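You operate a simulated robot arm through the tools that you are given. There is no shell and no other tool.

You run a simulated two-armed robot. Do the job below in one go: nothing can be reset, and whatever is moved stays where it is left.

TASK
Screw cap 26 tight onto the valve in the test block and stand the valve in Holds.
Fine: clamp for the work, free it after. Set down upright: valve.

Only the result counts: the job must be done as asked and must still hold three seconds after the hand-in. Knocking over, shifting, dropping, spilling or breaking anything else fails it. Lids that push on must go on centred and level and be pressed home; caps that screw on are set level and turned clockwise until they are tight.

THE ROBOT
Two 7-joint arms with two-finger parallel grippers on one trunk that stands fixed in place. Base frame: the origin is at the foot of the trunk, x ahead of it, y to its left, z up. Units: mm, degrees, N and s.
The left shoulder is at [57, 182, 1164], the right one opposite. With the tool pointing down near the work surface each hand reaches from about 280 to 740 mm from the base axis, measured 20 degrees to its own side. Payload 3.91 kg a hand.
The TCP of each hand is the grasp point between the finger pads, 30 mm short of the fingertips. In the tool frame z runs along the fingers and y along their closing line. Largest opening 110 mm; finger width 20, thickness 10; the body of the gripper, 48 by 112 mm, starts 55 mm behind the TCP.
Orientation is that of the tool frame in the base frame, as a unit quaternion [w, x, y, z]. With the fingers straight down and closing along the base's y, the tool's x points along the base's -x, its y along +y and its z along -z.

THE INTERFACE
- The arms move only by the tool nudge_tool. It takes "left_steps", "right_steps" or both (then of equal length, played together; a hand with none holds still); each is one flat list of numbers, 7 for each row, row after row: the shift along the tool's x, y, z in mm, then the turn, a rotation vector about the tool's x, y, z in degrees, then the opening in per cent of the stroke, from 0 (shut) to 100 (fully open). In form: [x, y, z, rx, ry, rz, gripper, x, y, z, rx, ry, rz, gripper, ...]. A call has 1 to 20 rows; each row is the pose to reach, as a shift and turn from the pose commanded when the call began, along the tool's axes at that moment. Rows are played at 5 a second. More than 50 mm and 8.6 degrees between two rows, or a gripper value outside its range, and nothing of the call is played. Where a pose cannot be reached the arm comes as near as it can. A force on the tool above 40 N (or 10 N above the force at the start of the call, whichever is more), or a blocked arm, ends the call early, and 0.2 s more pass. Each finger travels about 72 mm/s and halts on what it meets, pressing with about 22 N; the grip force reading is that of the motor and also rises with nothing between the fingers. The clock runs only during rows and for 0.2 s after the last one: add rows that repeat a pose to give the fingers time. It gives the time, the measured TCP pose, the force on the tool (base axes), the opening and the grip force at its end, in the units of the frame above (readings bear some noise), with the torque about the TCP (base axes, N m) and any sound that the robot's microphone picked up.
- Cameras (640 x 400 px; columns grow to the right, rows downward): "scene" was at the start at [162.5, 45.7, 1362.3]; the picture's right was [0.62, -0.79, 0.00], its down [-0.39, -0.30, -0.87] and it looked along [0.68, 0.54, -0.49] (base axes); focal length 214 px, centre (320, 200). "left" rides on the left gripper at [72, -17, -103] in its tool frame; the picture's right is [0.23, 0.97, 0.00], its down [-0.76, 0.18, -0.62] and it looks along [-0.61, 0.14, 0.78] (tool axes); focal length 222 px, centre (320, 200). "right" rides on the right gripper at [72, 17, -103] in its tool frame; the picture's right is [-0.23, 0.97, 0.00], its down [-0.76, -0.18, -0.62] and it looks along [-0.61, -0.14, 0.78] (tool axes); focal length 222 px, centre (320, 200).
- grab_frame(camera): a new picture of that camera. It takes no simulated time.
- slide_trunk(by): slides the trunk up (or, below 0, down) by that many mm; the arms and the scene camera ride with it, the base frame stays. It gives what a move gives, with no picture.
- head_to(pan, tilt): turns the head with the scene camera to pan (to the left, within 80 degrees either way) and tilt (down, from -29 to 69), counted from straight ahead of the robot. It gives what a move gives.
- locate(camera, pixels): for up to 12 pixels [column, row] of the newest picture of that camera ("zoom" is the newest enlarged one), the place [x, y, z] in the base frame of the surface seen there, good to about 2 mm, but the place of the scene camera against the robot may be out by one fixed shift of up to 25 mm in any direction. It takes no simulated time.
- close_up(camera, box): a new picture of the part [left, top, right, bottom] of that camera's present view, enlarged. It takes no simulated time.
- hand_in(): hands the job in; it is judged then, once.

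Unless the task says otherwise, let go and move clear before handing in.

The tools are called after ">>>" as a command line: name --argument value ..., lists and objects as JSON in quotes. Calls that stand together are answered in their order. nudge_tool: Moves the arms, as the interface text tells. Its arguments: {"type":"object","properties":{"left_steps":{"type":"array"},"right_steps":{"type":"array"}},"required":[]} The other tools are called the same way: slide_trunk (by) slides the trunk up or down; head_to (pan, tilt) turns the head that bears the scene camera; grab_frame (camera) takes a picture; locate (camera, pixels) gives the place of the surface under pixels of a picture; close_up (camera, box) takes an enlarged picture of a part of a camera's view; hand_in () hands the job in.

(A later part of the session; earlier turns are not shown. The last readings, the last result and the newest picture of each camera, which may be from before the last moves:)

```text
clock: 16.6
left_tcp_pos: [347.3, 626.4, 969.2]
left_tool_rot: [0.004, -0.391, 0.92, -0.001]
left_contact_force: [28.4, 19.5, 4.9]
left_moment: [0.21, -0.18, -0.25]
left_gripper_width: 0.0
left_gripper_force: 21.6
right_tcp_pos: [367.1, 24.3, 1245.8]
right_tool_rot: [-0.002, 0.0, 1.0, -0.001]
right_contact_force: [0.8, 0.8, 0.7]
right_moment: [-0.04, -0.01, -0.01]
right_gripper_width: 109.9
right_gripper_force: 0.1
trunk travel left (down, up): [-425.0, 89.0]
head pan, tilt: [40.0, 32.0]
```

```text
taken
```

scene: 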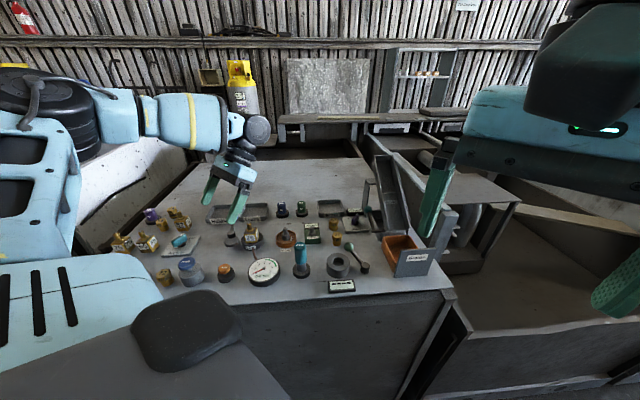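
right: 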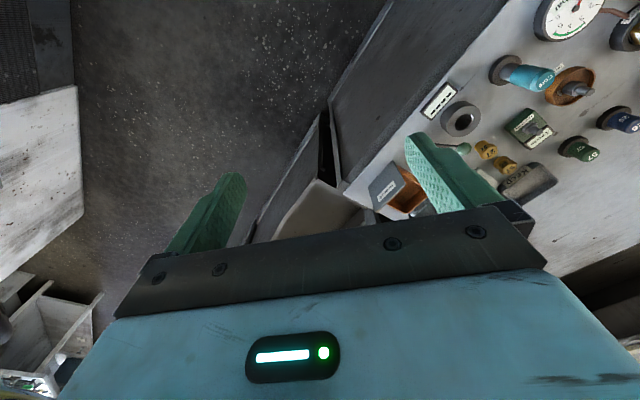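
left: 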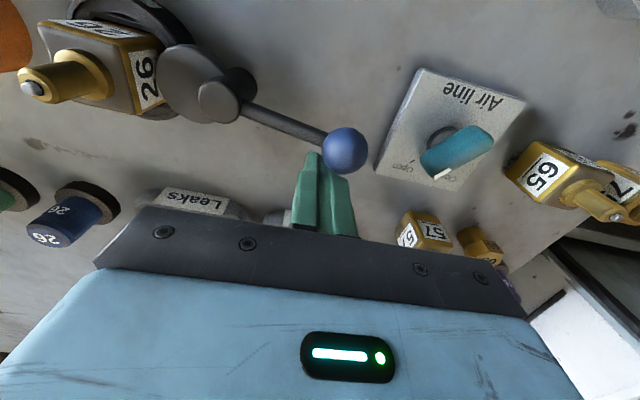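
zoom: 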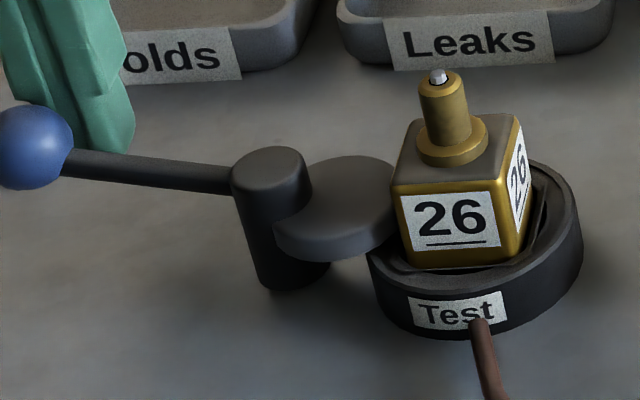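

The force rose to 34 N, so the clamp is tight against the valve. I'll back the pusher off, rise clear, and check that the lever stays put.

>>> nudge_tool --left_steps '[-2, 0, 0, 0, 0, -6, 0, -10, 0, 0, 0, 0, -6, 0, -16, 0, -20, 0, 0, -6, 0, -16, 0, -60, 0, 0, -6, 0, -16, 0, -100, 0, 0, -6, 0]'

>>> close_up --camera "scene" --box '[200, 190, 284, 250]'

>>> grab_frame --camera "left"

```text
clock: 17.8
left_tcp_pos: [353.6, 634.9, 1069.2]
left_tool_rot: [0.0, -0.439, 0.899, -0.001]
left_contact_force: [0.3, 0.1, 0.1]
left_moment: [-0.01, -0.01, -0.01]
left_gripper_width: 0.0
left_gripper_force: 22.2
right_tcp_pos: [364.9, 23.2, 1247.7]
right_tool_rot: [0.001, 0.0, 1.0, 0.001]
right_contact_force: [0.3, 1.3, -0.4]
right_moment: [0.01, 0.01, -0.01]
right_gripper_width: 110.2
right_gripper_force: 0.0
trunk travel left (down, up): [-425.0, 89.0]
head pan, tilt: [40.0, 32.0]
```

```text
6.67 times, centred on (242, 220) of scene
```

zoom: 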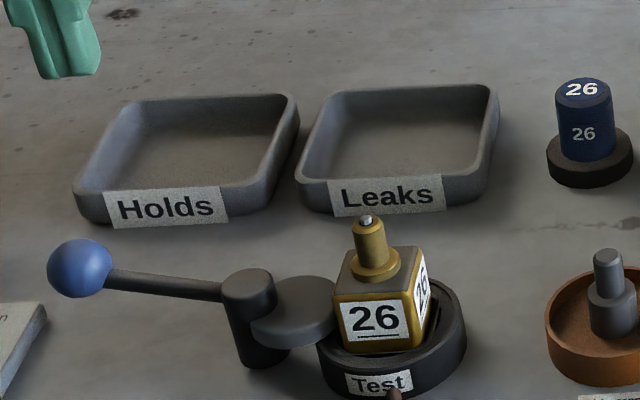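

```text
taken
```

left: 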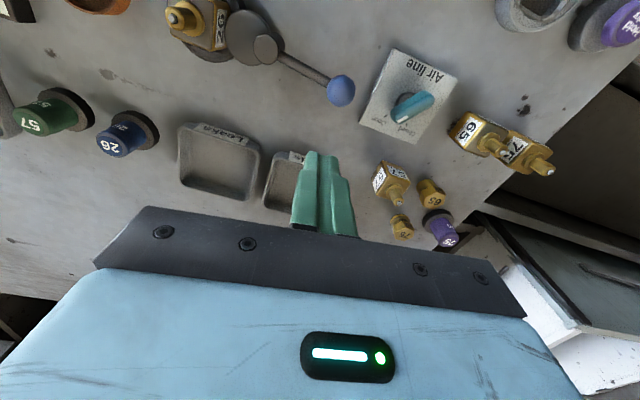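

The lever holds at its clamped angle. The tool is now turned 52°, and cap 26 is at left pixel (120, 140). I'll open the fingers part way and move high over the cap near (550, 563).

>>> nudge_tool --left_steps '[-12.8, -39.8, 0, 0, 0, 0, 20, -25.6, -79.6, 0, 0, 0, 0, 40, -38.4, -119.4, 0, 0, 0, 0, 45, -51.2, -159.3, 4, 0, 0, 0, 45, -63.9, -199.2, 9, 0, 0, 0, 45, -63.9, -199.2, 9, 0, 0, 0, 45]'

>>> grab_frame --camera "left"

```text
clock: 19.2
left_tcp_pos: [551.4, 562.2, 1061.2]
left_tool_rot: [0.0, -0.438, 0.899, 0.0]
left_contact_force: [0.0, -0.2, -0.3]
left_moment: [0.0, -0.04, 0.01]
left_gripper_width: 49.4
left_gripper_force: 0.1
right_tcp_pos: [362.6, 22.8, 1248.4]
right_tool_rot: [0.001, 0.0, 1.0, 0.0]
right_contact_force: [-0.1, -0.2, -0.1]
right_moment: [0.0, -0.01, -0.03]
right_gripper_width: 110.0
right_gripper_force: 0.0
trunk travel left (down, up): [-425.0, 89.0]
head pan, tilt: [40.0, 32.0]
```

```text
taken
```

left: 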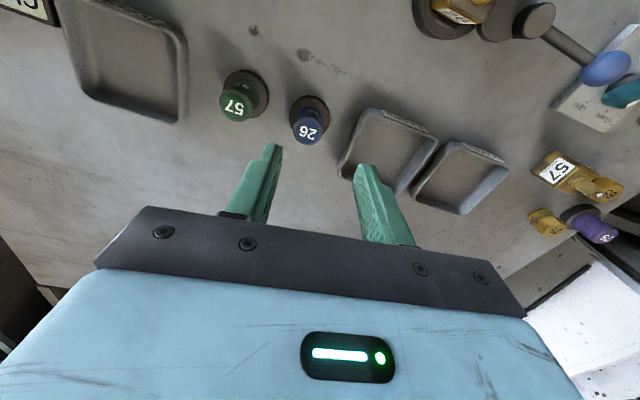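

I can reach over the cap, which is seen at (308, 128) between the fingers. I'll enlarge and measure it.

>>> close_up --camera "left" --box '[268, 85, 348, 150]'

>>> locate --camera "zoom" --pixels '[[330, 330], [250, 325], [415, 320], [325, 375], [320, 260], [330, 90], [180, 200], [420, 150], [260, 200], [400, 220], [330, 180], [100, 300]]'

```text
6.15 times, centred on (308, 118) of left
```

zoom: 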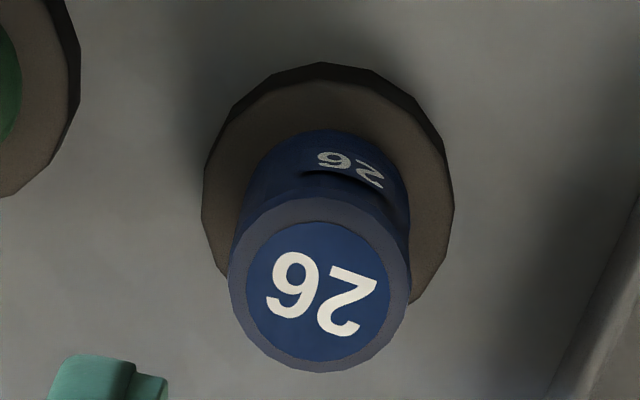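

```text
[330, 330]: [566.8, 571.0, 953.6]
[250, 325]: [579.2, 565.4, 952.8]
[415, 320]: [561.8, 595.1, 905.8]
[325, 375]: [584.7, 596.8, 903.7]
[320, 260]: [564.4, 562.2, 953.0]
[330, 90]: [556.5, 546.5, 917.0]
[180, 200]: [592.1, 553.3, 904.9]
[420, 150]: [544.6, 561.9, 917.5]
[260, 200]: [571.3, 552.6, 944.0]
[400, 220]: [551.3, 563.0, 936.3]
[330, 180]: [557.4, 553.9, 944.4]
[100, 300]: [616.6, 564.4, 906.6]
```

The cap's top centre comes out at about (565.8, 564.7, 953), with a radius near 15 mm, on a foot whose top is at 917. I'll centre over it, go down part way, and measure again.

>>> nudge_tool --left_steps '[-10.7, -9.8, 20, 0, 0, 0, 50, -10.7, -9.8, 46, 0, 0, 0, 50, -10.7, -9.8, 46, 0, 0, 0, 50]'

>>> grab_frame --camera "left"

>>> close_up --camera "left" --box '[240, 80, 400, 180]'

```text
clock: 20.0
left_tcp_pos: [566.5, 565.0, 1015.3]
left_tool_rot: [0.0, -0.438, 0.899, 0.0]
left_contact_force: [0.0, -1.2, 0.0]
left_moment: [0.02, -0.03, 0.02]
left_gripper_width: 54.9
left_gripper_force: 0.1
right_tcp_pos: [365.1, 21.7, 1247.4]
right_tool_rot: [0.0, 0.0, 1.0, 0.0]
right_contact_force: [-0.1, 0.3, 0.2]
right_moment: [0.02, 0.01, 0.0]
right_gripper_width: 110.1
right_gripper_force: 0.1
trunk travel left (down, up): [-425.0, 89.0]
head pan, tilt: [40.0, 32.0]
```

```text
taken
```

left: 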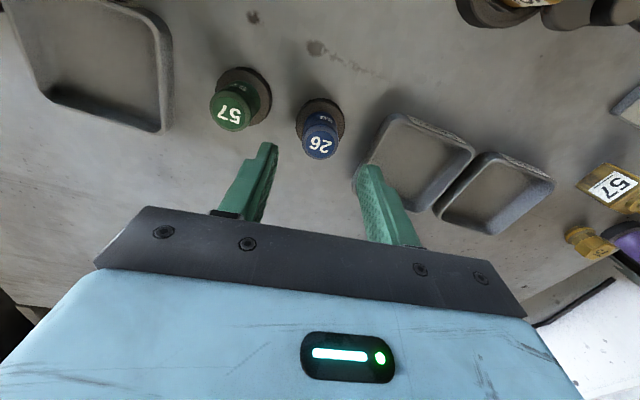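

```text
4.00 times, centred on (320, 130) of left
```

zoom: 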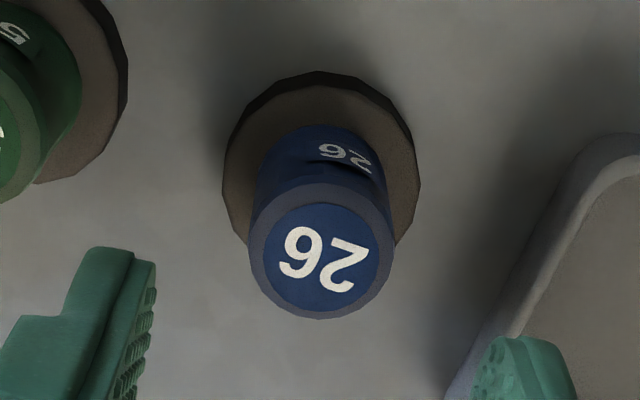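

The cap centre falls exactly on the TCP line: zoom (322, 250) against the predicted (320, 253). I'll go straight down to z 952, with the tips at 922 just above the foot, and then close.

>>> nudge_tool --left_steps '[0, 0, 25, 0, 0, 0, 50, 0, 0, 50, 0, 0, 0, 50, 0, 0, 63, 0, 0, 0, 50, 0, 0, 63, 0, 0, 0, 50]'

>>> close_up --camera "scene" --box '[240, 160, 340, 240]'

>>> grab_frame --camera "left"

```text
clock: 21.0
left_tcp_pos: [564.9, 564.4, 951.6]
left_tool_rot: [0.001, -0.438, 0.899, 0.0]
left_contact_force: [-0.3, 0.8, -0.2]
left_moment: [-0.01, -0.02, 0.03]
left_gripper_width: 55.0
left_gripper_force: 0.0
right_tcp_pos: [364.3, 23.3, 1246.8]
right_tool_rot: [-0.001, 0.0, 1.0, 0.0]
right_contact_force: [-1.1, -0.7, -0.2]
right_moment: [0.02, 0.0, 0.01]
right_gripper_width: 109.9
right_gripper_force: 0.0
trunk travel left (down, up): [-425.0, 89.0]
head pan, tilt: [40.0, 32.0]
```

```text
5.00 times, centred on (290, 200) of scene
```

zoom: 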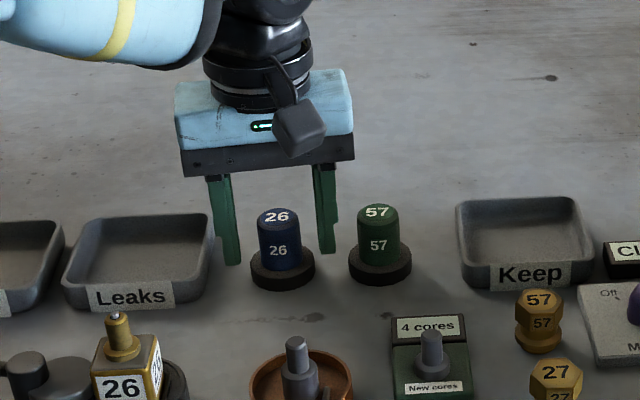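

```text
taken
```

left: 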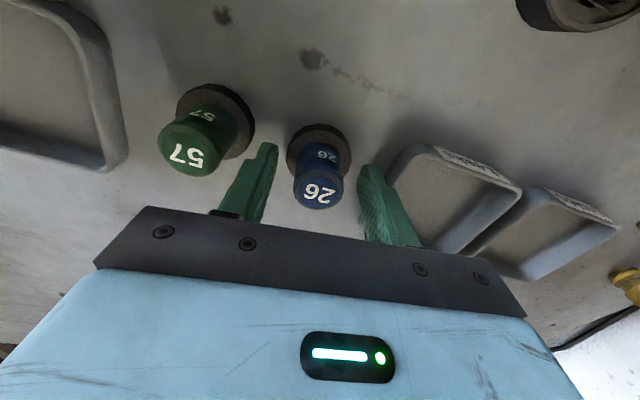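

The cap stands centred between the fingers. I'll close on it with a few rows of time.

>>> nudge_tool --left_steps '[0, 0, 0, 0, 0, 0, 30, 0, 0, 0, 0, 0, 0, 15, 0, 0, 0, 0, 0, 0, 0, 0, 0, 0, 0, 0, 0, 0]'

>>> grab_frame --camera "left"

```text
clock: 22.0
left_tcp_pos: [563.9, 565.1, 952.1]
left_tool_rot: [0.0, -0.438, 0.899, -0.001]
left_contact_force: [0.4, 0.0, 0.3]
left_moment: [0.01, 0.05, -0.04]
left_gripper_width: 28.8
left_gripper_force: 22.1
right_tcp_pos: [364.8, 21.7, 1247.4]
right_tool_rot: [0.0, 0.001, 1.0, 0.001]
right_contact_force: [0.2, -0.8, -0.2]
right_moment: [0.02, 0.02, -0.02]
right_gripper_width: 110.0
right_gripper_force: 0.2
trunk travel left (down, up): [-425.0, 89.0]
head pan, tilt: [40.0, 32.0]
```

```text
taken
```

left: 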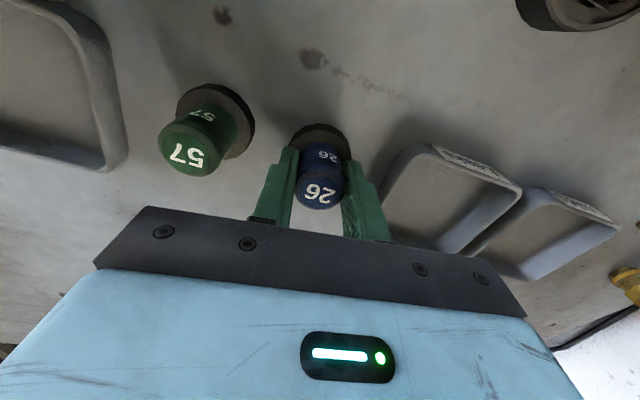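

The grip is firm on a 28.8 mm cap. I'll lift slowly and check that the foot stays on the bench.

>>> nudge_tool --left_steps '[0, 0, -5, 0, 0, 0, 0, 0, 0, -10, 0, 0, 0, 0, 0, 0, -20, 0, 0, 0, 0, 0, 0, -35, 0, 0, 0, 0]'

>>> grab_frame --camera "left"

>>> close_up --camera "scene" --box '[240, 160, 340, 240]'

```text
clock: 23.0
left_tcp_pos: [563.8, 565.2, 987.0]
left_tool_rot: [0.0, -0.438, 0.899, 0.0]
left_contact_force: [-0.6, 0.1, -1.1]
left_moment: [0.02, -0.03, 0.02]
left_gripper_width: 27.7
left_gripper_force: 21.6
right_tcp_pos: [363.4, 22.6, 1247.2]
right_tool_rot: [0.0, 0.001, 1.0, 0.0]
right_contact_force: [-0.1, 0.4, 0.1]
right_moment: [0.0, -0.01, 0.01]
right_gripper_width: 110.1
right_gripper_force: 0.0
trunk travel left (down, up): [-425.0, 89.0]
head pan, tilt: [40.0, 32.0]
```

```text
taken
```

left: 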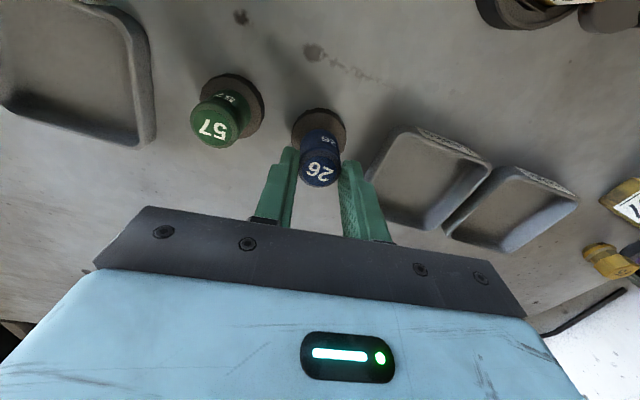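

```text
5.00 times, centred on (290, 200) of scene
```

zoom: 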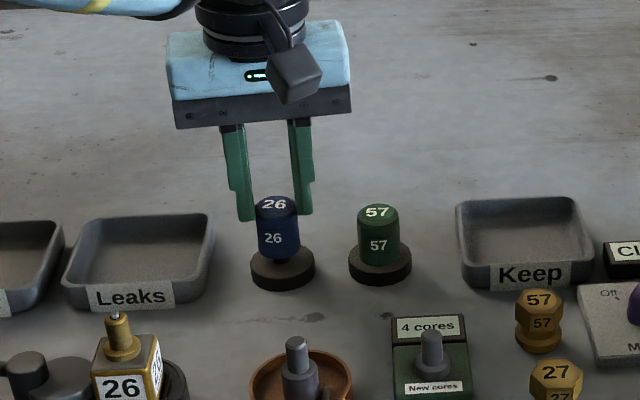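

The cap rose less than the gripper, so it seems to have slipped in the fingers or to be held on its foot. I'll look closer before moving again.

>>> close_up --camera "scene" --box '[280, 190, 320, 220]'

>>> close_up --camera "left" --box '[270, 100, 370, 200]'

>>> locate --camera "left" --pixels '[[319, 172], [310, 165], [330, 178], [320, 140], [319, 115], [300, 125]]'

```text
13.33 times, centred on (300, 205) of scene
```

zoom: 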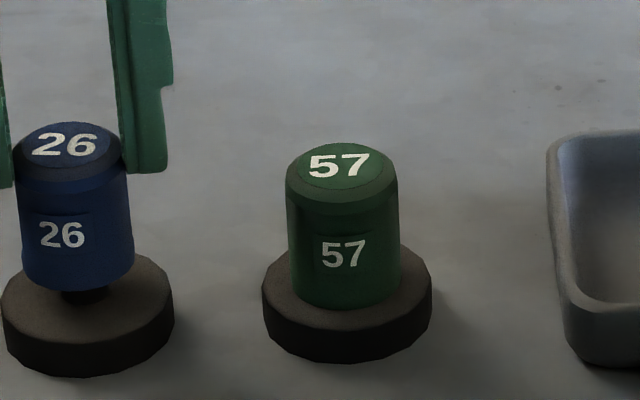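

```text
4.00 times, centred on (320, 150) of left
```

zoom: 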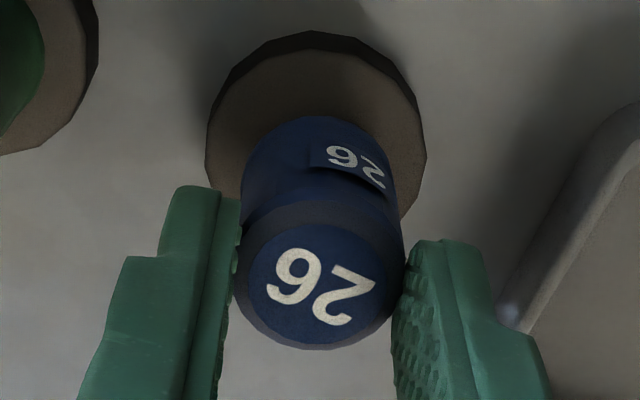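

```text
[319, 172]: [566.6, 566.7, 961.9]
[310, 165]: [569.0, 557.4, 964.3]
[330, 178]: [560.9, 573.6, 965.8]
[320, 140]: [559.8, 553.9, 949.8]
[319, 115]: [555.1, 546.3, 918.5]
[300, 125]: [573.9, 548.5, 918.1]
```

The cap top is at about 963, so it rose only 10 mm and a spigot shows below it. The fingers slid up to its chamfer. I'll lower it gently back onto its foot, open, and take a deeper grip.

>>> nudge_tool --left_steps '[0, 0, 4, 0, 0, 0, 0, 0, 0, 8, 0, 0, 0, 0, 0, 0, 11, 0, 0, 0, 0]'

>>> close_up --camera "scene" --box '[280, 190, 320, 220]'

>>> grab_frame --camera "left"

>>> close_up --camera "left" --box '[270, 100, 370, 200]'

```text
clock: 23.8
left_tcp_pos: [564.7, 564.1, 976.7]
left_tool_rot: [0.0, -0.439, 0.899, -0.001]
left_contact_force: [-1.3, 0.9, 2.8]
left_moment: [-0.01, 0.03, 0.01]
left_gripper_width: 27.7
left_gripper_force: 21.6
right_tcp_pos: [364.4, 23.2, 1247.3]
right_tool_rot: [0.0, 0.0, 1.0, -0.001]
right_contact_force: [0.1, -1.3, 0.0]
right_moment: [0.01, 0.03, -0.01]
right_gripper_width: 110.2
right_gripper_force: 0.1
trunk travel left (down, up): [-425.0, 89.0]
head pan, tilt: [40.0, 32.0]
```

```text
13.33 times, centred on (300, 205) of scene
```

zoom: 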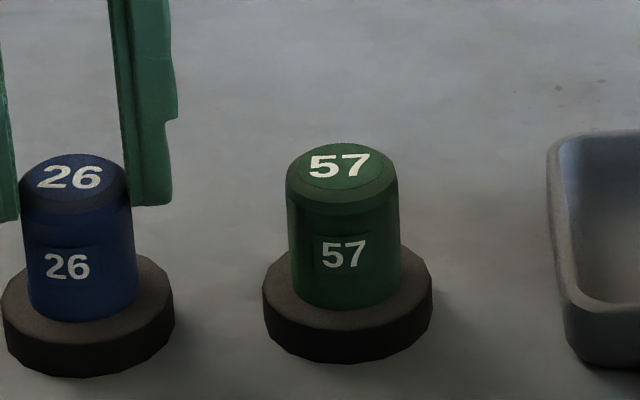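

```text
taken
```

left: 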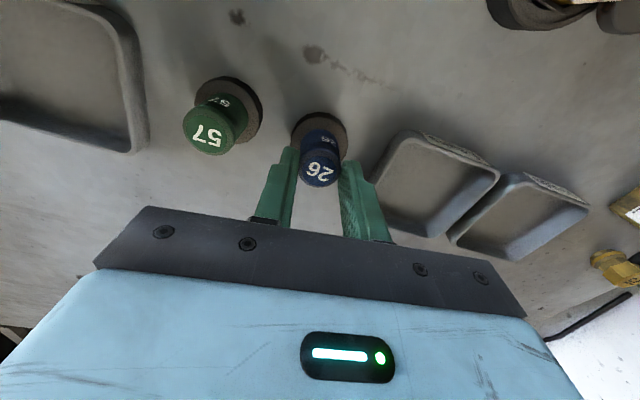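

```text
4.00 times, centred on (320, 150) of left
```

zoom: 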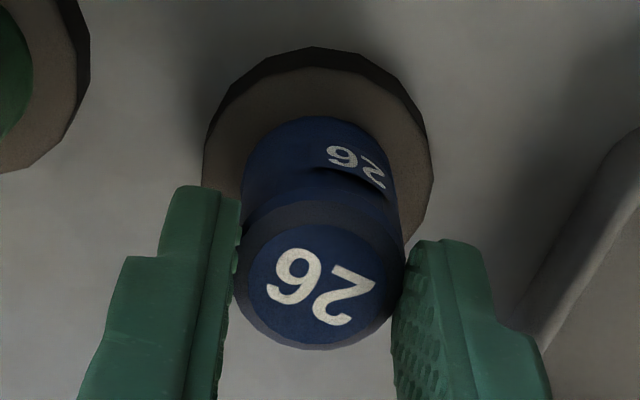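

The cap is seated again on its foot, and the bottom of that move shows 2.8 N. I'll open slightly, go down to z 950, re-grip for longer, and lift a few millimetres while reading the force.

>>> nudge_tool --left_steps '[0, 0, 0, 0, 0, 0, 45, 0, 0, 0, 0, 0, 0, 45, 0, 0, 13, 0, 0, 0, 45, 0, 0, 26.5, 0, 0, 0, 45, 0, 0, 26.5, 0, 0, 0, 45]'

>>> nudge_tool --left_steps '[0, 0, 0, 0, 0, 0, 20, 0, 0, 0, 0, 0, 0, 0, 0, 0, 0, 0, 0, 0, 0, 0, 0, 0, 0, 0, 0, 0, 0, 0, 0, 0, 0, 0, 0, 0, 0, 0, 0, 0, 0, 0]'

>>> nudge_tool --left_steps '[0, 0, -1, 0, 0, 0, 0, 0, 0, -2, 0, 0, 0, 0, 0, 0, -3, 0, 0, 0, 0]'

>>> grab_frame --camera "left"

>>> close_up --camera "scene" --box '[270, 190, 310, 220]'

```text
clock: 25.0
left_tcp_pos: [564.1, 566.2, 948.1]
left_tool_rot: [0.0, -0.438, 0.899, 0.0]
left_contact_force: [-0.8, -0.8, 0.2]
left_moment: [0.0, -0.03, -0.04]
left_gripper_width: 49.6
left_gripper_force: 0.0
right_tcp_pos: [363.8, 23.1, 1246.4]
right_tool_rot: [0.0, 0.0, 1.0, 0.0]
right_contact_force: [-0.5, 0.3, 0.1]
right_moment: [0.03, -0.01, -0.04]
right_gripper_width: 109.9
right_gripper_force: 0.0
trunk travel left (down, up): [-425.0, 89.0]
head pan, tilt: [40.0, 32.0]
```

```text
clock: 26.4
left_tcp_pos: [565.0, 565.4, 949.1]
left_tool_rot: [-0.001, -0.438, 0.899, 0.0]
left_contact_force: [-0.2, -0.3, 0.3]
left_moment: [0.01, 0.01, -0.01]
left_gripper_width: 28.9
left_gripper_force: 22.5
right_tcp_pos: [364.9, 24.1, 1248.0]
right_tool_rot: [0.0, 0.0, 1.0, -0.001]
right_contact_force: [0.5, 0.7, 0.9]
right_moment: [-0.01, -0.01, -0.04]
right_gripper_width: 110.0
right_gripper_force: 0.1
trunk travel left (down, up): [-425.0, 89.0]
head pan, tilt: [40.0, 32.0]
```

```text
clock: 27.2
left_tcp_pos: [565.0, 565.3, 951.6]
left_tool_rot: [0.001, -0.439, 0.899, 0.0]
left_contact_force: [0.6, -0.5, -1.0]
left_moment: [-0.01, 0.0, 0.02]
left_gripper_width: 28.7
left_gripper_force: 21.7
right_tcp_pos: [363.7, 24.1, 1247.6]
right_tool_rot: [0.0, 0.0, 1.0, 0.0]
right_contact_force: [0.2, -0.4, 0.7]
right_moment: [0.04, 0.0, 0.0]
right_gripper_width: 110.1
right_gripper_force: 0.0
trunk travel left (down, up): [-425.0, 89.0]
head pan, tilt: [40.0, 32.0]
```

```text
taken
```

left: 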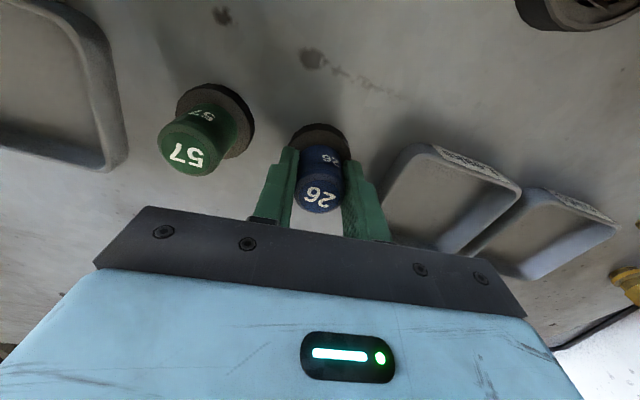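

```text
13.33 times, centred on (290, 205) of scene
```

zoom: 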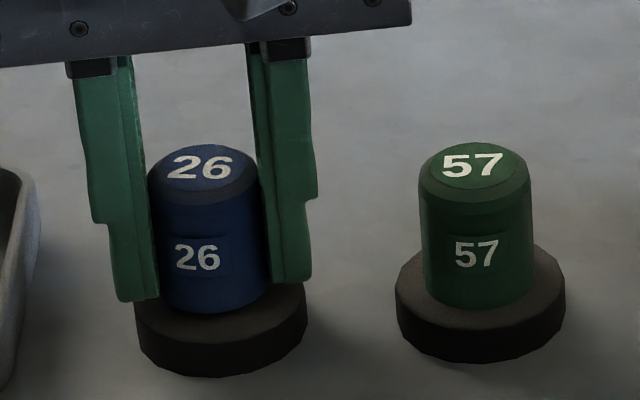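

The force stays near zero after a 3 mm lift. I'll go on slowly to 15 mm and compare the cap with the fingers.

>>> nudge_tool --left_steps '[0, 0, -2, 0, 0, 0, 0, 0, 0, -4, 0, 0, 0, 0, 0, 0, -6, 0, 0, 0, 0, 0, 0, -8, 0, 0, 0, 0, 0, 0, -10, 0, 0, 0, 0]'

>>> close_up --camera "scene" --box '[270, 190, 310, 220]'

```text
clock: 28.4
left_tcp_pos: [564.6, 564.4, 961.9]
left_tool_rot: [0.001, -0.438, 0.899, 0.0]
left_contact_force: [0.0, -0.4, -1.1]
left_moment: [-0.01, -0.03, 0.01]
left_gripper_width: 28.6
left_gripper_force: 21.9
right_tcp_pos: [363.3, 23.2, 1247.9]
right_tool_rot: [0.0, 0.001, 1.0, 0.0]
right_contact_force: [-0.4, -0.2, 1.5]
right_moment: [0.01, -0.01, 0.01]
right_gripper_width: 110.1
right_gripper_force: 0.1
trunk travel left (down, up): [-425.0, 89.0]
head pan, tilt: [40.0, 32.0]
```

```text
13.33 times, centred on (290, 205) of scene
```

zoom: 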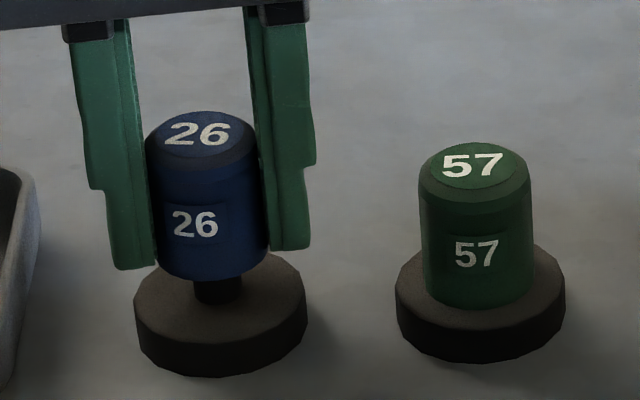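

This time the cap rises with the fingers and the spigot shows beneath it. I'll keep lifting slowly.

>>> nudge_tool --left_steps '[0, 0, -2, 0, 0, 0, 0, 0, 0, -4, 0, 0, 0, 0, 0, 0, -6, 0, 0, 0, 0, 0, 0, -8, 0, 0, 0, 0, 0, 0, -10, 0, 0, 0, 0, 0, 0, -13, 0, 0, 0, 0]'

>>> close_up --camera "scene" --box '[270, 185, 310, 215]'

```text
clock: 29.8
left_tcp_pos: [563.7, 565.0, 974.0]
left_tool_rot: [0.0, -0.439, 0.899, -0.001]
left_contact_force: [0.0, -0.7, -0.4]
left_moment: [0.03, 0.0, 0.0]
left_gripper_width: 28.9
left_gripper_force: 21.7
right_tcp_pos: [365.3, 21.9, 1247.4]
right_tool_rot: [0.0, 0.0, 1.0, 0.0]
right_contact_force: [-0.1, -0.6, -0.9]
right_moment: [0.01, -0.01, -0.02]
right_gripper_width: 110.1
right_gripper_force: 0.1
trunk travel left (down, up): [-425.0, 89.0]
head pan, tilt: [40.0, 32.0]
```

```text
13.33 times, centred on (290, 200) of scene
```

zoom: 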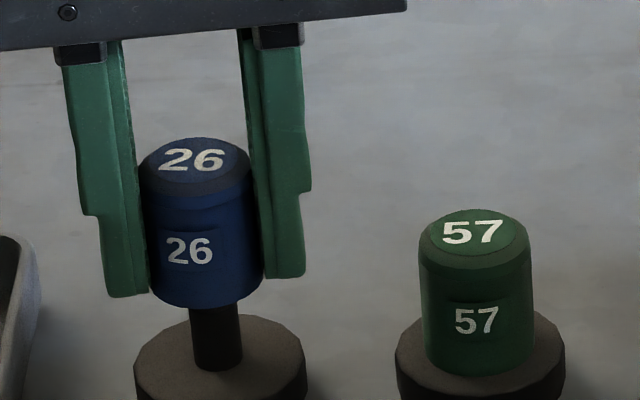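

The cap follows and the spigot is longer than 20 mm. I'll lift another 20 mm.

>>> nudge_tool --left_steps '[0, 0, -3, 0, 0, 0, 0, 0, 0, -6, 0, 0, 0, 0, 0, 0, -9, 0, 0, 0, 0, 0, 0, -12, 0, 0, 0, 0, 0, 0, -16, 0, 0, 0, 0, 0, 0, -20, 0, 0, 0, 0]'

>>> close_up --camera "scene" --box '[270, 175, 310, 205]'

>>> grab_frame --camera "left"

```text
clock: 31.2
left_tcp_pos: [565.0, 564.8, 995.4]
left_tool_rot: [0.0, -0.438, 0.899, 0.0]
left_contact_force: [0.2, -0.7, 1.0]
left_moment: [-0.01, -0.01, -0.02]
left_gripper_width: 28.5
left_gripper_force: 21.8
right_tcp_pos: [365.0, 23.7, 1246.1]
right_tool_rot: [0.001, 0.0, 1.0, 0.0]
right_contact_force: [0.0, -0.1, -0.2]
right_moment: [0.01, -0.02, 0.0]
right_gripper_width: 109.9
right_gripper_force: 0.0
trunk travel left (down, up): [-425.0, 89.0]
head pan, tilt: [40.0, 32.0]
```

```text
13.33 times, centred on (290, 190) of scene
```

zoom: 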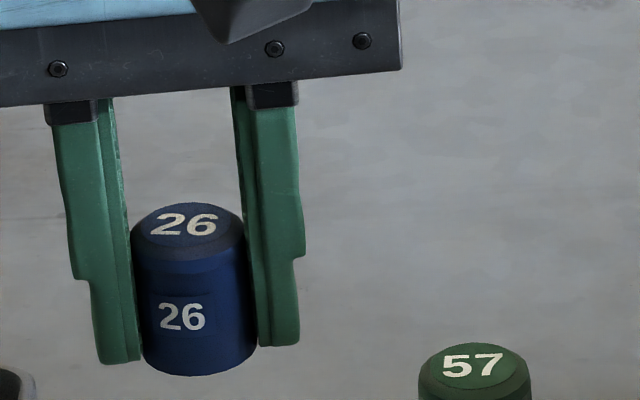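

```text
taken
```

left: 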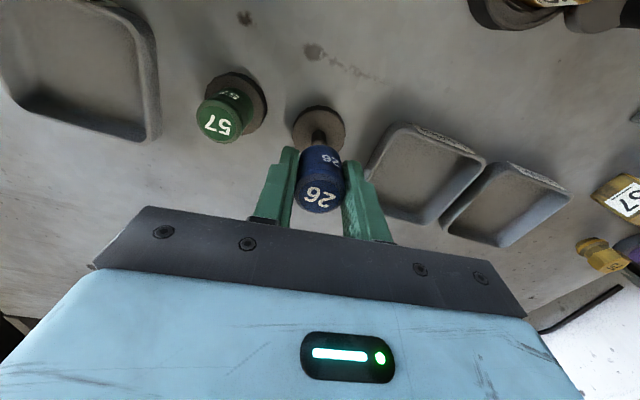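

The cap is carried cleanly, with its bottom at about 962. I'll rise to TCP z 1045, so the cap clears the valve stem tip at 983.

>>> nudge_tool --left_steps '[0, 0, -8, 0, 0, 0, 0, 0, 0, -16, 0, 0, 0, 0, 0, 0, -24, 0, 0, 0, 0, 0, 0, -32, 0, 0, 0, 0, 0, 0, -41, 0, 0, 0, 0, 0, 0, -50, 0, 0, 0, 0]'

>>> grab_frame --camera "scene"

>>> close_up --camera "scene" --box '[210, 150, 320, 240]'

>>> grab_frame --camera "left"

```text
clock: 32.6
left_tcp_pos: [563.7, 564.1, 1045.5]
left_tool_rot: [0.0, -0.438, 0.899, 0.0]
left_contact_force: [-0.2, 0.4, -1.0]
left_moment: [-0.03, -0.04, -0.04]
left_gripper_width: 28.8
left_gripper_force: 22.1
right_tcp_pos: [363.7, 22.7, 1247.0]
right_tool_rot: [0.0, 0.0, 1.0, -0.001]
right_contact_force: [0.2, 0.9, -0.5]
right_moment: [0.01, 0.0, 0.0]
right_gripper_width: 110.0
right_gripper_force: 0.0
trunk travel left (down, up): [-425.0, 89.0]
head pan, tilt: [40.0, 32.0]
```

```text
taken
```

scene: 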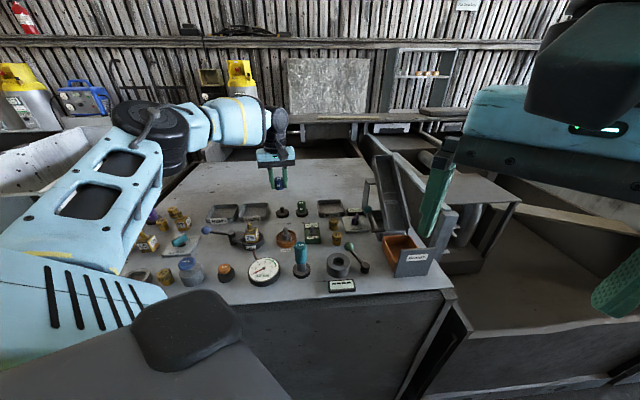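

```text
4.44 times, centred on (265, 195) of scene
```

zoom: 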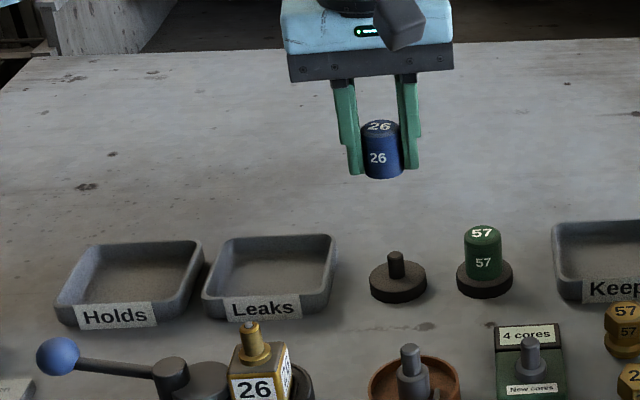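

```text
taken
```

left: 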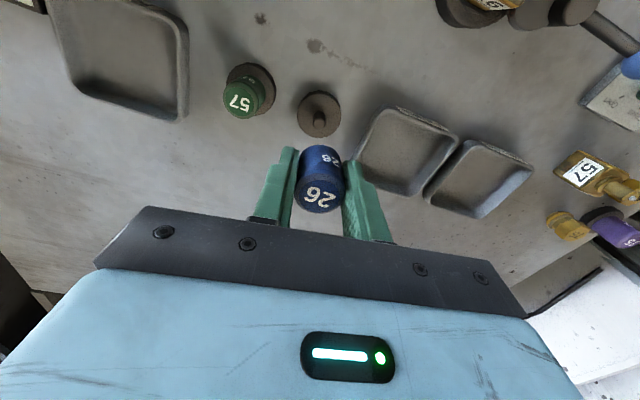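

Cap 26 is held level at TCP z 1045, and its foot with spigot stayed where it was. I'll carry it slowly toward the valve and stop short, so the stem stays in view for measuring.

>>> nudge_tool --left_steps '[10, 11, 0, 0, 0, 0, 0, 24, 27, 0, 0, 0, 0, 0, 40, 45, 0, 0, 0, 0, 0, 56, 62, 0, 0, 0, 0, 0, 72, 80, 0, 0, 0, 0, 0, 82, 91, 0, 0, 0, 0, 0, 86.1, 95.1, 0, 0, 0, 0, 0]'

>>> grab_frame --camera "left"

>>> close_up --camera "left" --box '[265, 50, 385, 170]'

```text
clock: 34.2
left_tcp_pos: [436.3, 555.3, 1046.2]
left_tool_rot: [0.0, -0.439, 0.898, 0.0]
left_contact_force: [-0.8, -0.3, -0.5]
left_moment: [0.0, -0.04, -0.02]
left_gripper_width: 28.8
left_gripper_force: 22.5
right_tcp_pos: [365.3, 22.8, 1247.5]
right_tool_rot: [0.0, 0.0, 1.0, 0.0]
right_contact_force: [-0.1, 0.9, -0.1]
right_moment: [-0.03, -0.01, -0.01]
right_gripper_width: 110.0
right_gripper_force: 0.0
trunk travel left (down, up): [-425.0, 89.0]
head pan, tilt: [40.0, 32.0]
```

```text
taken
```

left: 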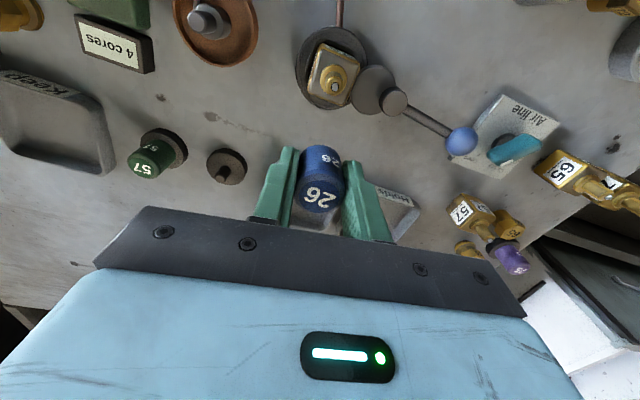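

```text
3.33 times, centred on (325, 110) of left
```

zoom: 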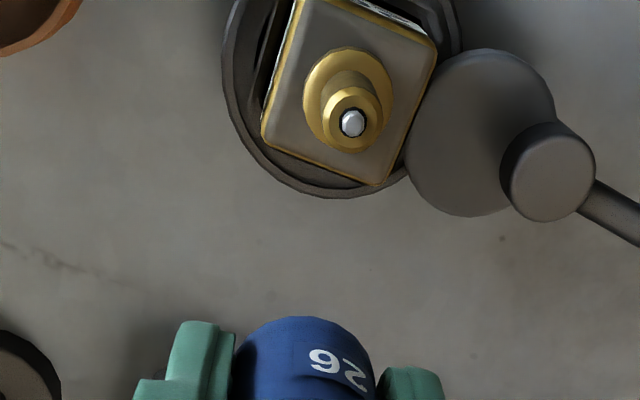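

The stem tip shows clearly at zoom (352, 122), and the cam is pressed on the valve's flat. I'll locate the stem, body and cap points.

>>> locate --camera "zoom" --pixels '[[352, 122], [352, 100], [330, 118], [374, 118], [351, 145], [305, 10], [432, 45], [382, 180], [266, 135], [355, 155], [310, 90], [388, 110]]'

>>> locate --camera "left" --pixels '[[318, 193], [303, 190], [336, 190], [320, 210], [318, 150]]'

>>> close_up --camera "left" --box '[300, 40, 370, 110]'

```text
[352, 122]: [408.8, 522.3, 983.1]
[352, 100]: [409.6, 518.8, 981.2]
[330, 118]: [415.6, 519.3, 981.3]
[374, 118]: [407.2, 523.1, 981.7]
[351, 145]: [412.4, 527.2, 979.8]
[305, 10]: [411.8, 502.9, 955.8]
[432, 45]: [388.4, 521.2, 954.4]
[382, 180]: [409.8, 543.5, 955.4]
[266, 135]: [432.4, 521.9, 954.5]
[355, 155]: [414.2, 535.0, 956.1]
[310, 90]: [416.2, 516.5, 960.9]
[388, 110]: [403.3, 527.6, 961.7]
```

```text
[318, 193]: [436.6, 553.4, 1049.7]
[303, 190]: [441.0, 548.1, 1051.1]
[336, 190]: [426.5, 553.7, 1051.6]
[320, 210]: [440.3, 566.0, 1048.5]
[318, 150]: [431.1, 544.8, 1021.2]
```

```text
5.71 times, centred on (335, 75) of left
```

zoom: 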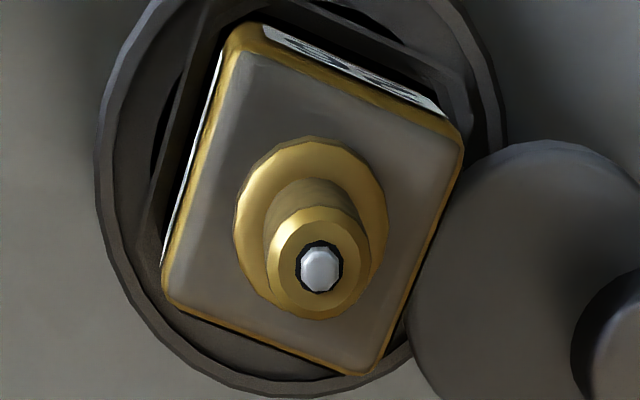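

Body corners and stem rim both put the valve axis at about (410.6, 522.4), and the stem tip at 983. Now I'll check how the cap sits relative to the TCP.

>>> close_up --camera "left" --box '[270, 135, 370, 225]'

>>> close_up --camera "scene" --box '[205, 165, 285, 250]'

```text
4.44 times, centred on (320, 180) of left
```

zoom: 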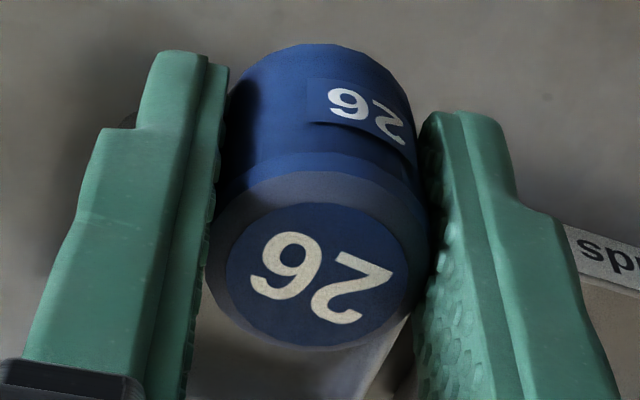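

```text
4.71 times, centred on (245, 208) of scene
```

zoom: 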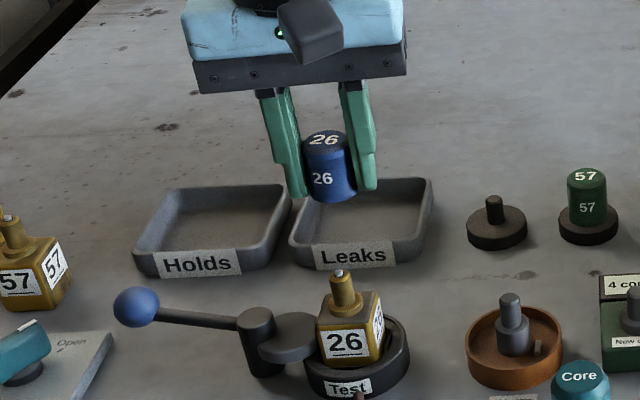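

The top disc's centre is at zoom (312, 275), close to the TCP line. I'll locate points around its edge for a better centre.

>>> close_up --camera "left" --box '[270, 135, 370, 225]'

>>> locate --camera "zoom" --pixels '[[232, 275], [392, 275], [312, 209], [312, 341], [255, 225], [370, 225], [255, 325], [370, 325], [312, 275], [217, 250], [420, 250], [312, 185]]'

```text
4.44 times, centred on (320, 180) of left
```

zoom: 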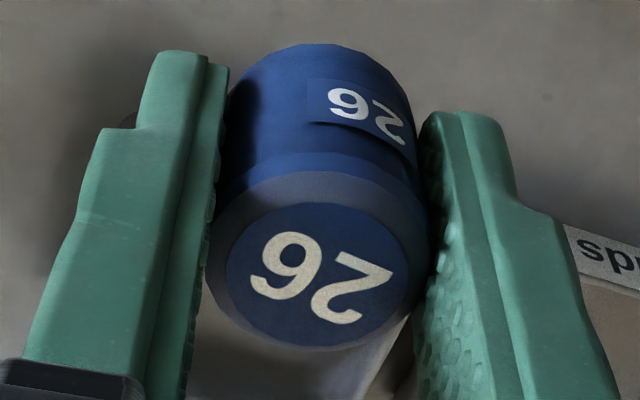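

```text
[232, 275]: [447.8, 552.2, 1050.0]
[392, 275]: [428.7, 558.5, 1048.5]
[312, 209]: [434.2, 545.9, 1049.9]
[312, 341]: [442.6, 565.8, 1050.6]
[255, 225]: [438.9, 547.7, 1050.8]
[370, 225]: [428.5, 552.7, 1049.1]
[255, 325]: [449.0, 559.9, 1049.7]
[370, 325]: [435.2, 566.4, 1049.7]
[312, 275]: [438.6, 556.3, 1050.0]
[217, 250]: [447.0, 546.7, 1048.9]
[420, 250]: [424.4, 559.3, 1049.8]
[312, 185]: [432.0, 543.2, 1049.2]
```

The cap axis is about (438.1, 556.1), so I need to move +43.5 mm in tool x and +0.9 mm in tool y to be over the stem. I'll go there at this height.

>>> nudge_tool --left_steps '[12, 0.2, 0, 0, 0, 0, 0, 24, 0.5, 0, 0, 0, 0, 0, 36, 0.7, 0, 0, 0, 0, 0, 43.5, 0.9, 0, 0, 0, 0, 0, 43.5, 0.9, 0, 0, 0, 0, 0]'

>>> grab_frame --camera "left"

>>> close_up --camera "left" --box '[270, 100, 370, 210]'

>>> close_up --camera "scene" --box '[225, 185, 285, 250]'

```text
clock: 35.4
left_tcp_pos: [408.8, 522.7, 1045.9]
left_tool_rot: [-0.001, -0.439, 0.899, 0.0]
left_contact_force: [-0.1, -0.5, -0.6]
left_moment: [-0.03, 0.01, 0.03]
left_gripper_width: 28.4
left_gripper_force: 21.6
right_tcp_pos: [364.6, 23.3, 1246.0]
right_tool_rot: [0.0, 0.0, 1.0, 0.0]
right_contact_force: [0.1, 0.9, 0.2]
right_moment: [-0.03, -0.01, 0.03]
right_gripper_width: 110.2
right_gripper_force: 0.1
trunk travel left (down, up): [-425.0, 89.0]
head pan, tilt: [40.0, 32.0]
```

```text
taken
```

left: 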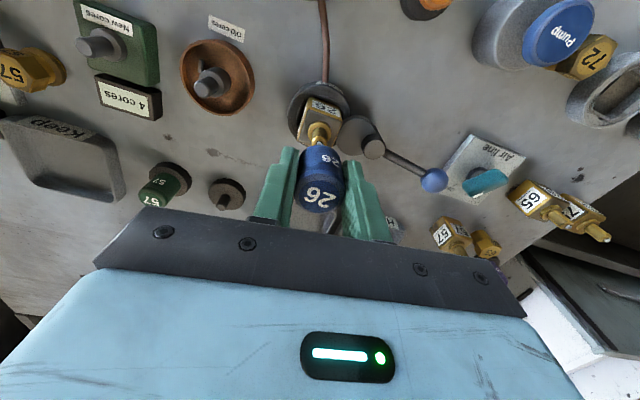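

```text
3.64 times, centred on (320, 155) of left
```

zoom: 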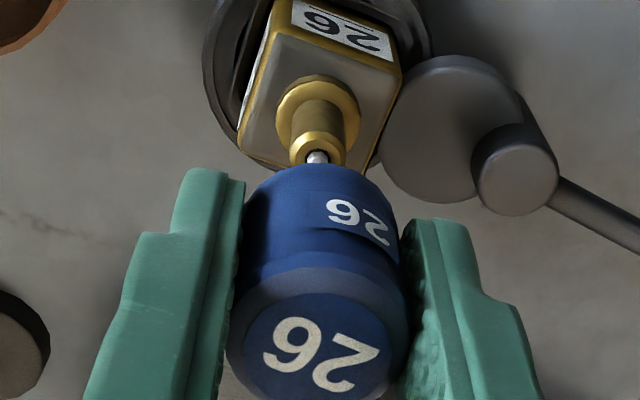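

```text
6.15 times, centred on (255, 218) of scene
```

zoom: 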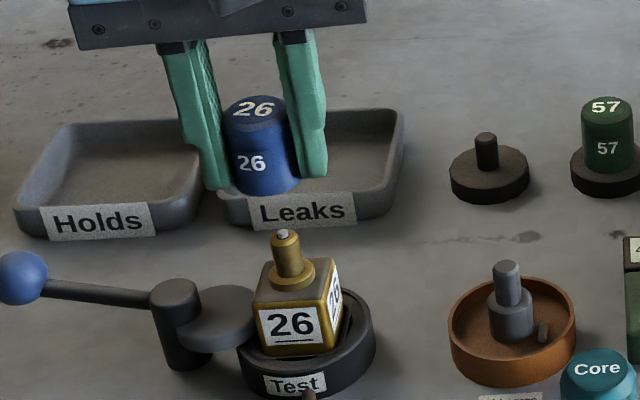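

Left view shows the stem right behind the cap, but in the head view I want to check the lateral alignment more finely. I'll enlarge there.

>>> close_up --camera "scene" --box '[240, 195, 280, 235]'

>>> close_up --camera "left" --box '[290, 90, 350, 150]'

```text
10.00 times, centred on (260, 215) of scene
```

zoom: 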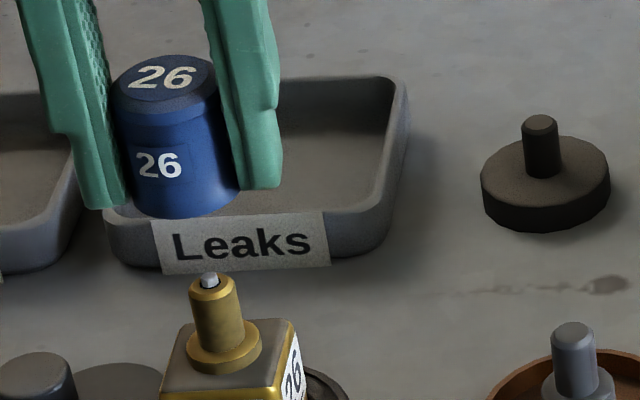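

```text
6.67 times, centred on (320, 120) of left
```

zoom: 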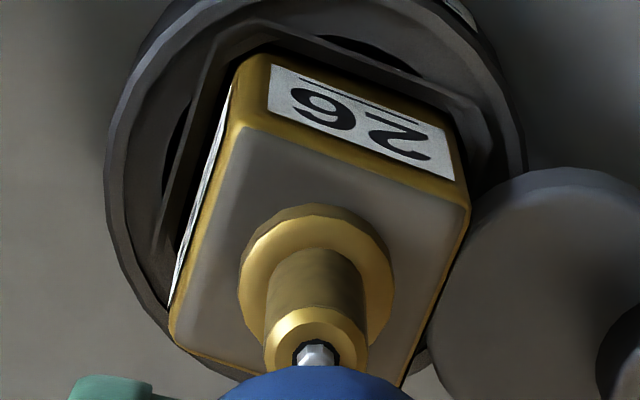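

Both views put the cap within about 2 mm of the stem axis, which is too coarse to rely on. I'll lower 24 mm so the cap's rim sits just above the tip, then compare again.

>>> nudge_tool --left_steps '[0, 0, 6, 0, 0, 0, 0, 0, 0, 12, 0, 0, 0, 0, 0, 0, 18, 0, 0, 0, 0, 0, 0, 24, 0, 0, 0, 0, 0, 0, 24, 0, 0, 0, 0]'

>>> close_up --camera "scene" --box '[235, 200, 275, 240]'

>>> close_up --camera "left" --box '[270, 90, 370, 210]'

```text
clock: 36.6
left_tcp_pos: [409.3, 522.5, 1020.7]
left_tool_rot: [-0.001, -0.439, 0.899, 0.0]
left_contact_force: [0.1, -0.6, -0.1]
left_moment: [0.03, -0.03, -0.04]
left_gripper_width: 28.2
left_gripper_force: 22.5
right_tcp_pos: [364.5, 22.3, 1247.2]
right_tool_rot: [0.0, 0.0, 1.0, 0.0]
right_contact_force: [-0.1, -0.1, 1.0]
right_moment: [0.0, -0.01, 0.03]
right_gripper_width: 110.1
right_gripper_force: 0.1
trunk travel left (down, up): [-425.0, 89.0]
head pan, tilt: [40.0, 32.0]
```

```text
10.00 times, centred on (255, 220) of scene
```

zoom: 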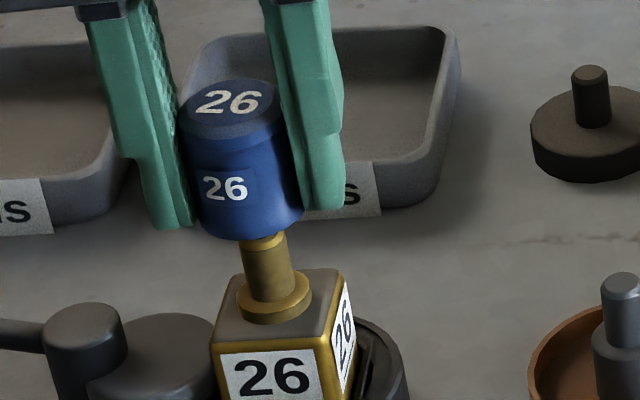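

```text
3.33 times, centred on (320, 150) of left
```

zoom: 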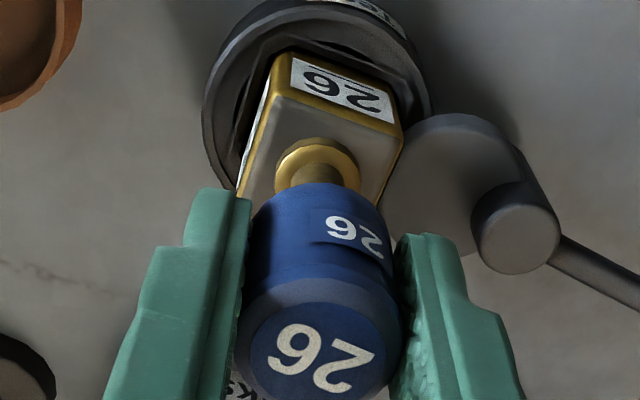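

In the left view, the stem neck (zoom col 318) and the cap (col 320) line up to about 0.5 mm. I'll lower gently, reading the force, to see whether the stem enters the cap.

>>> nudge_tool --left_steps '[0, 0, 2, 0, 0, 0, 0, 0, 0, 4, 0, 0, 0, 0, 0, 0, 6, 0, 0, 0, 0, 0, 0, 8, 0, 0, 0, 0]'

>>> close_up --camera "scene" --box '[235, 200, 275, 240]'

>>> close_up --camera "left" --box '[270, 90, 370, 210]'

```text
clock: 37.6
left_tcp_pos: [408.7, 520.6, 1012.6]
left_tool_rot: [-0.001, -0.438, 0.899, -0.001]
left_contact_force: [0.1, 0.1, 0.3]
left_moment: [0.03, 0.03, 0.01]
left_gripper_width: 28.4
left_gripper_force: 21.7
right_tcp_pos: [363.8, 22.8, 1247.2]
right_tool_rot: [0.0, -0.001, 1.0, 0.0]
right_contact_force: [0.7, 0.6, -0.1]
right_moment: [0.0, -0.02, -0.03]
right_gripper_width: 109.8
right_gripper_force: 0.1
trunk travel left (down, up): [-425.0, 89.0]
head pan, tilt: [40.0, 32.0]
```

```text
10.00 times, centred on (255, 220) of scene
```

zoom: 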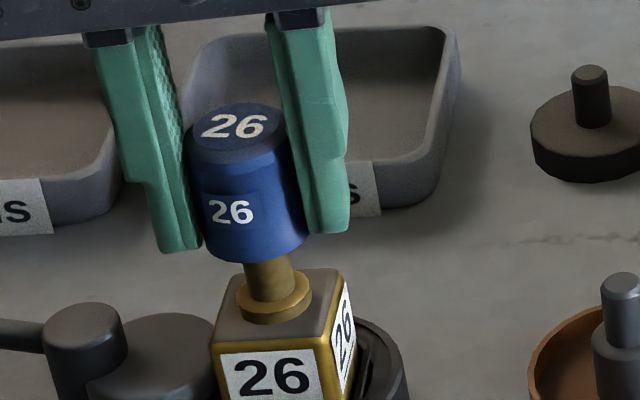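

```text
3.33 times, centred on (320, 150) of left
```

zoom: 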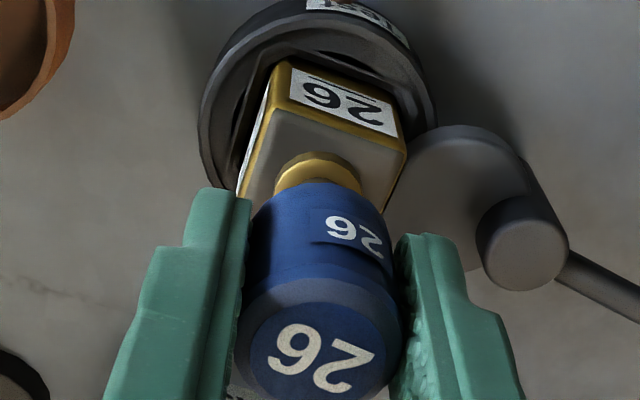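

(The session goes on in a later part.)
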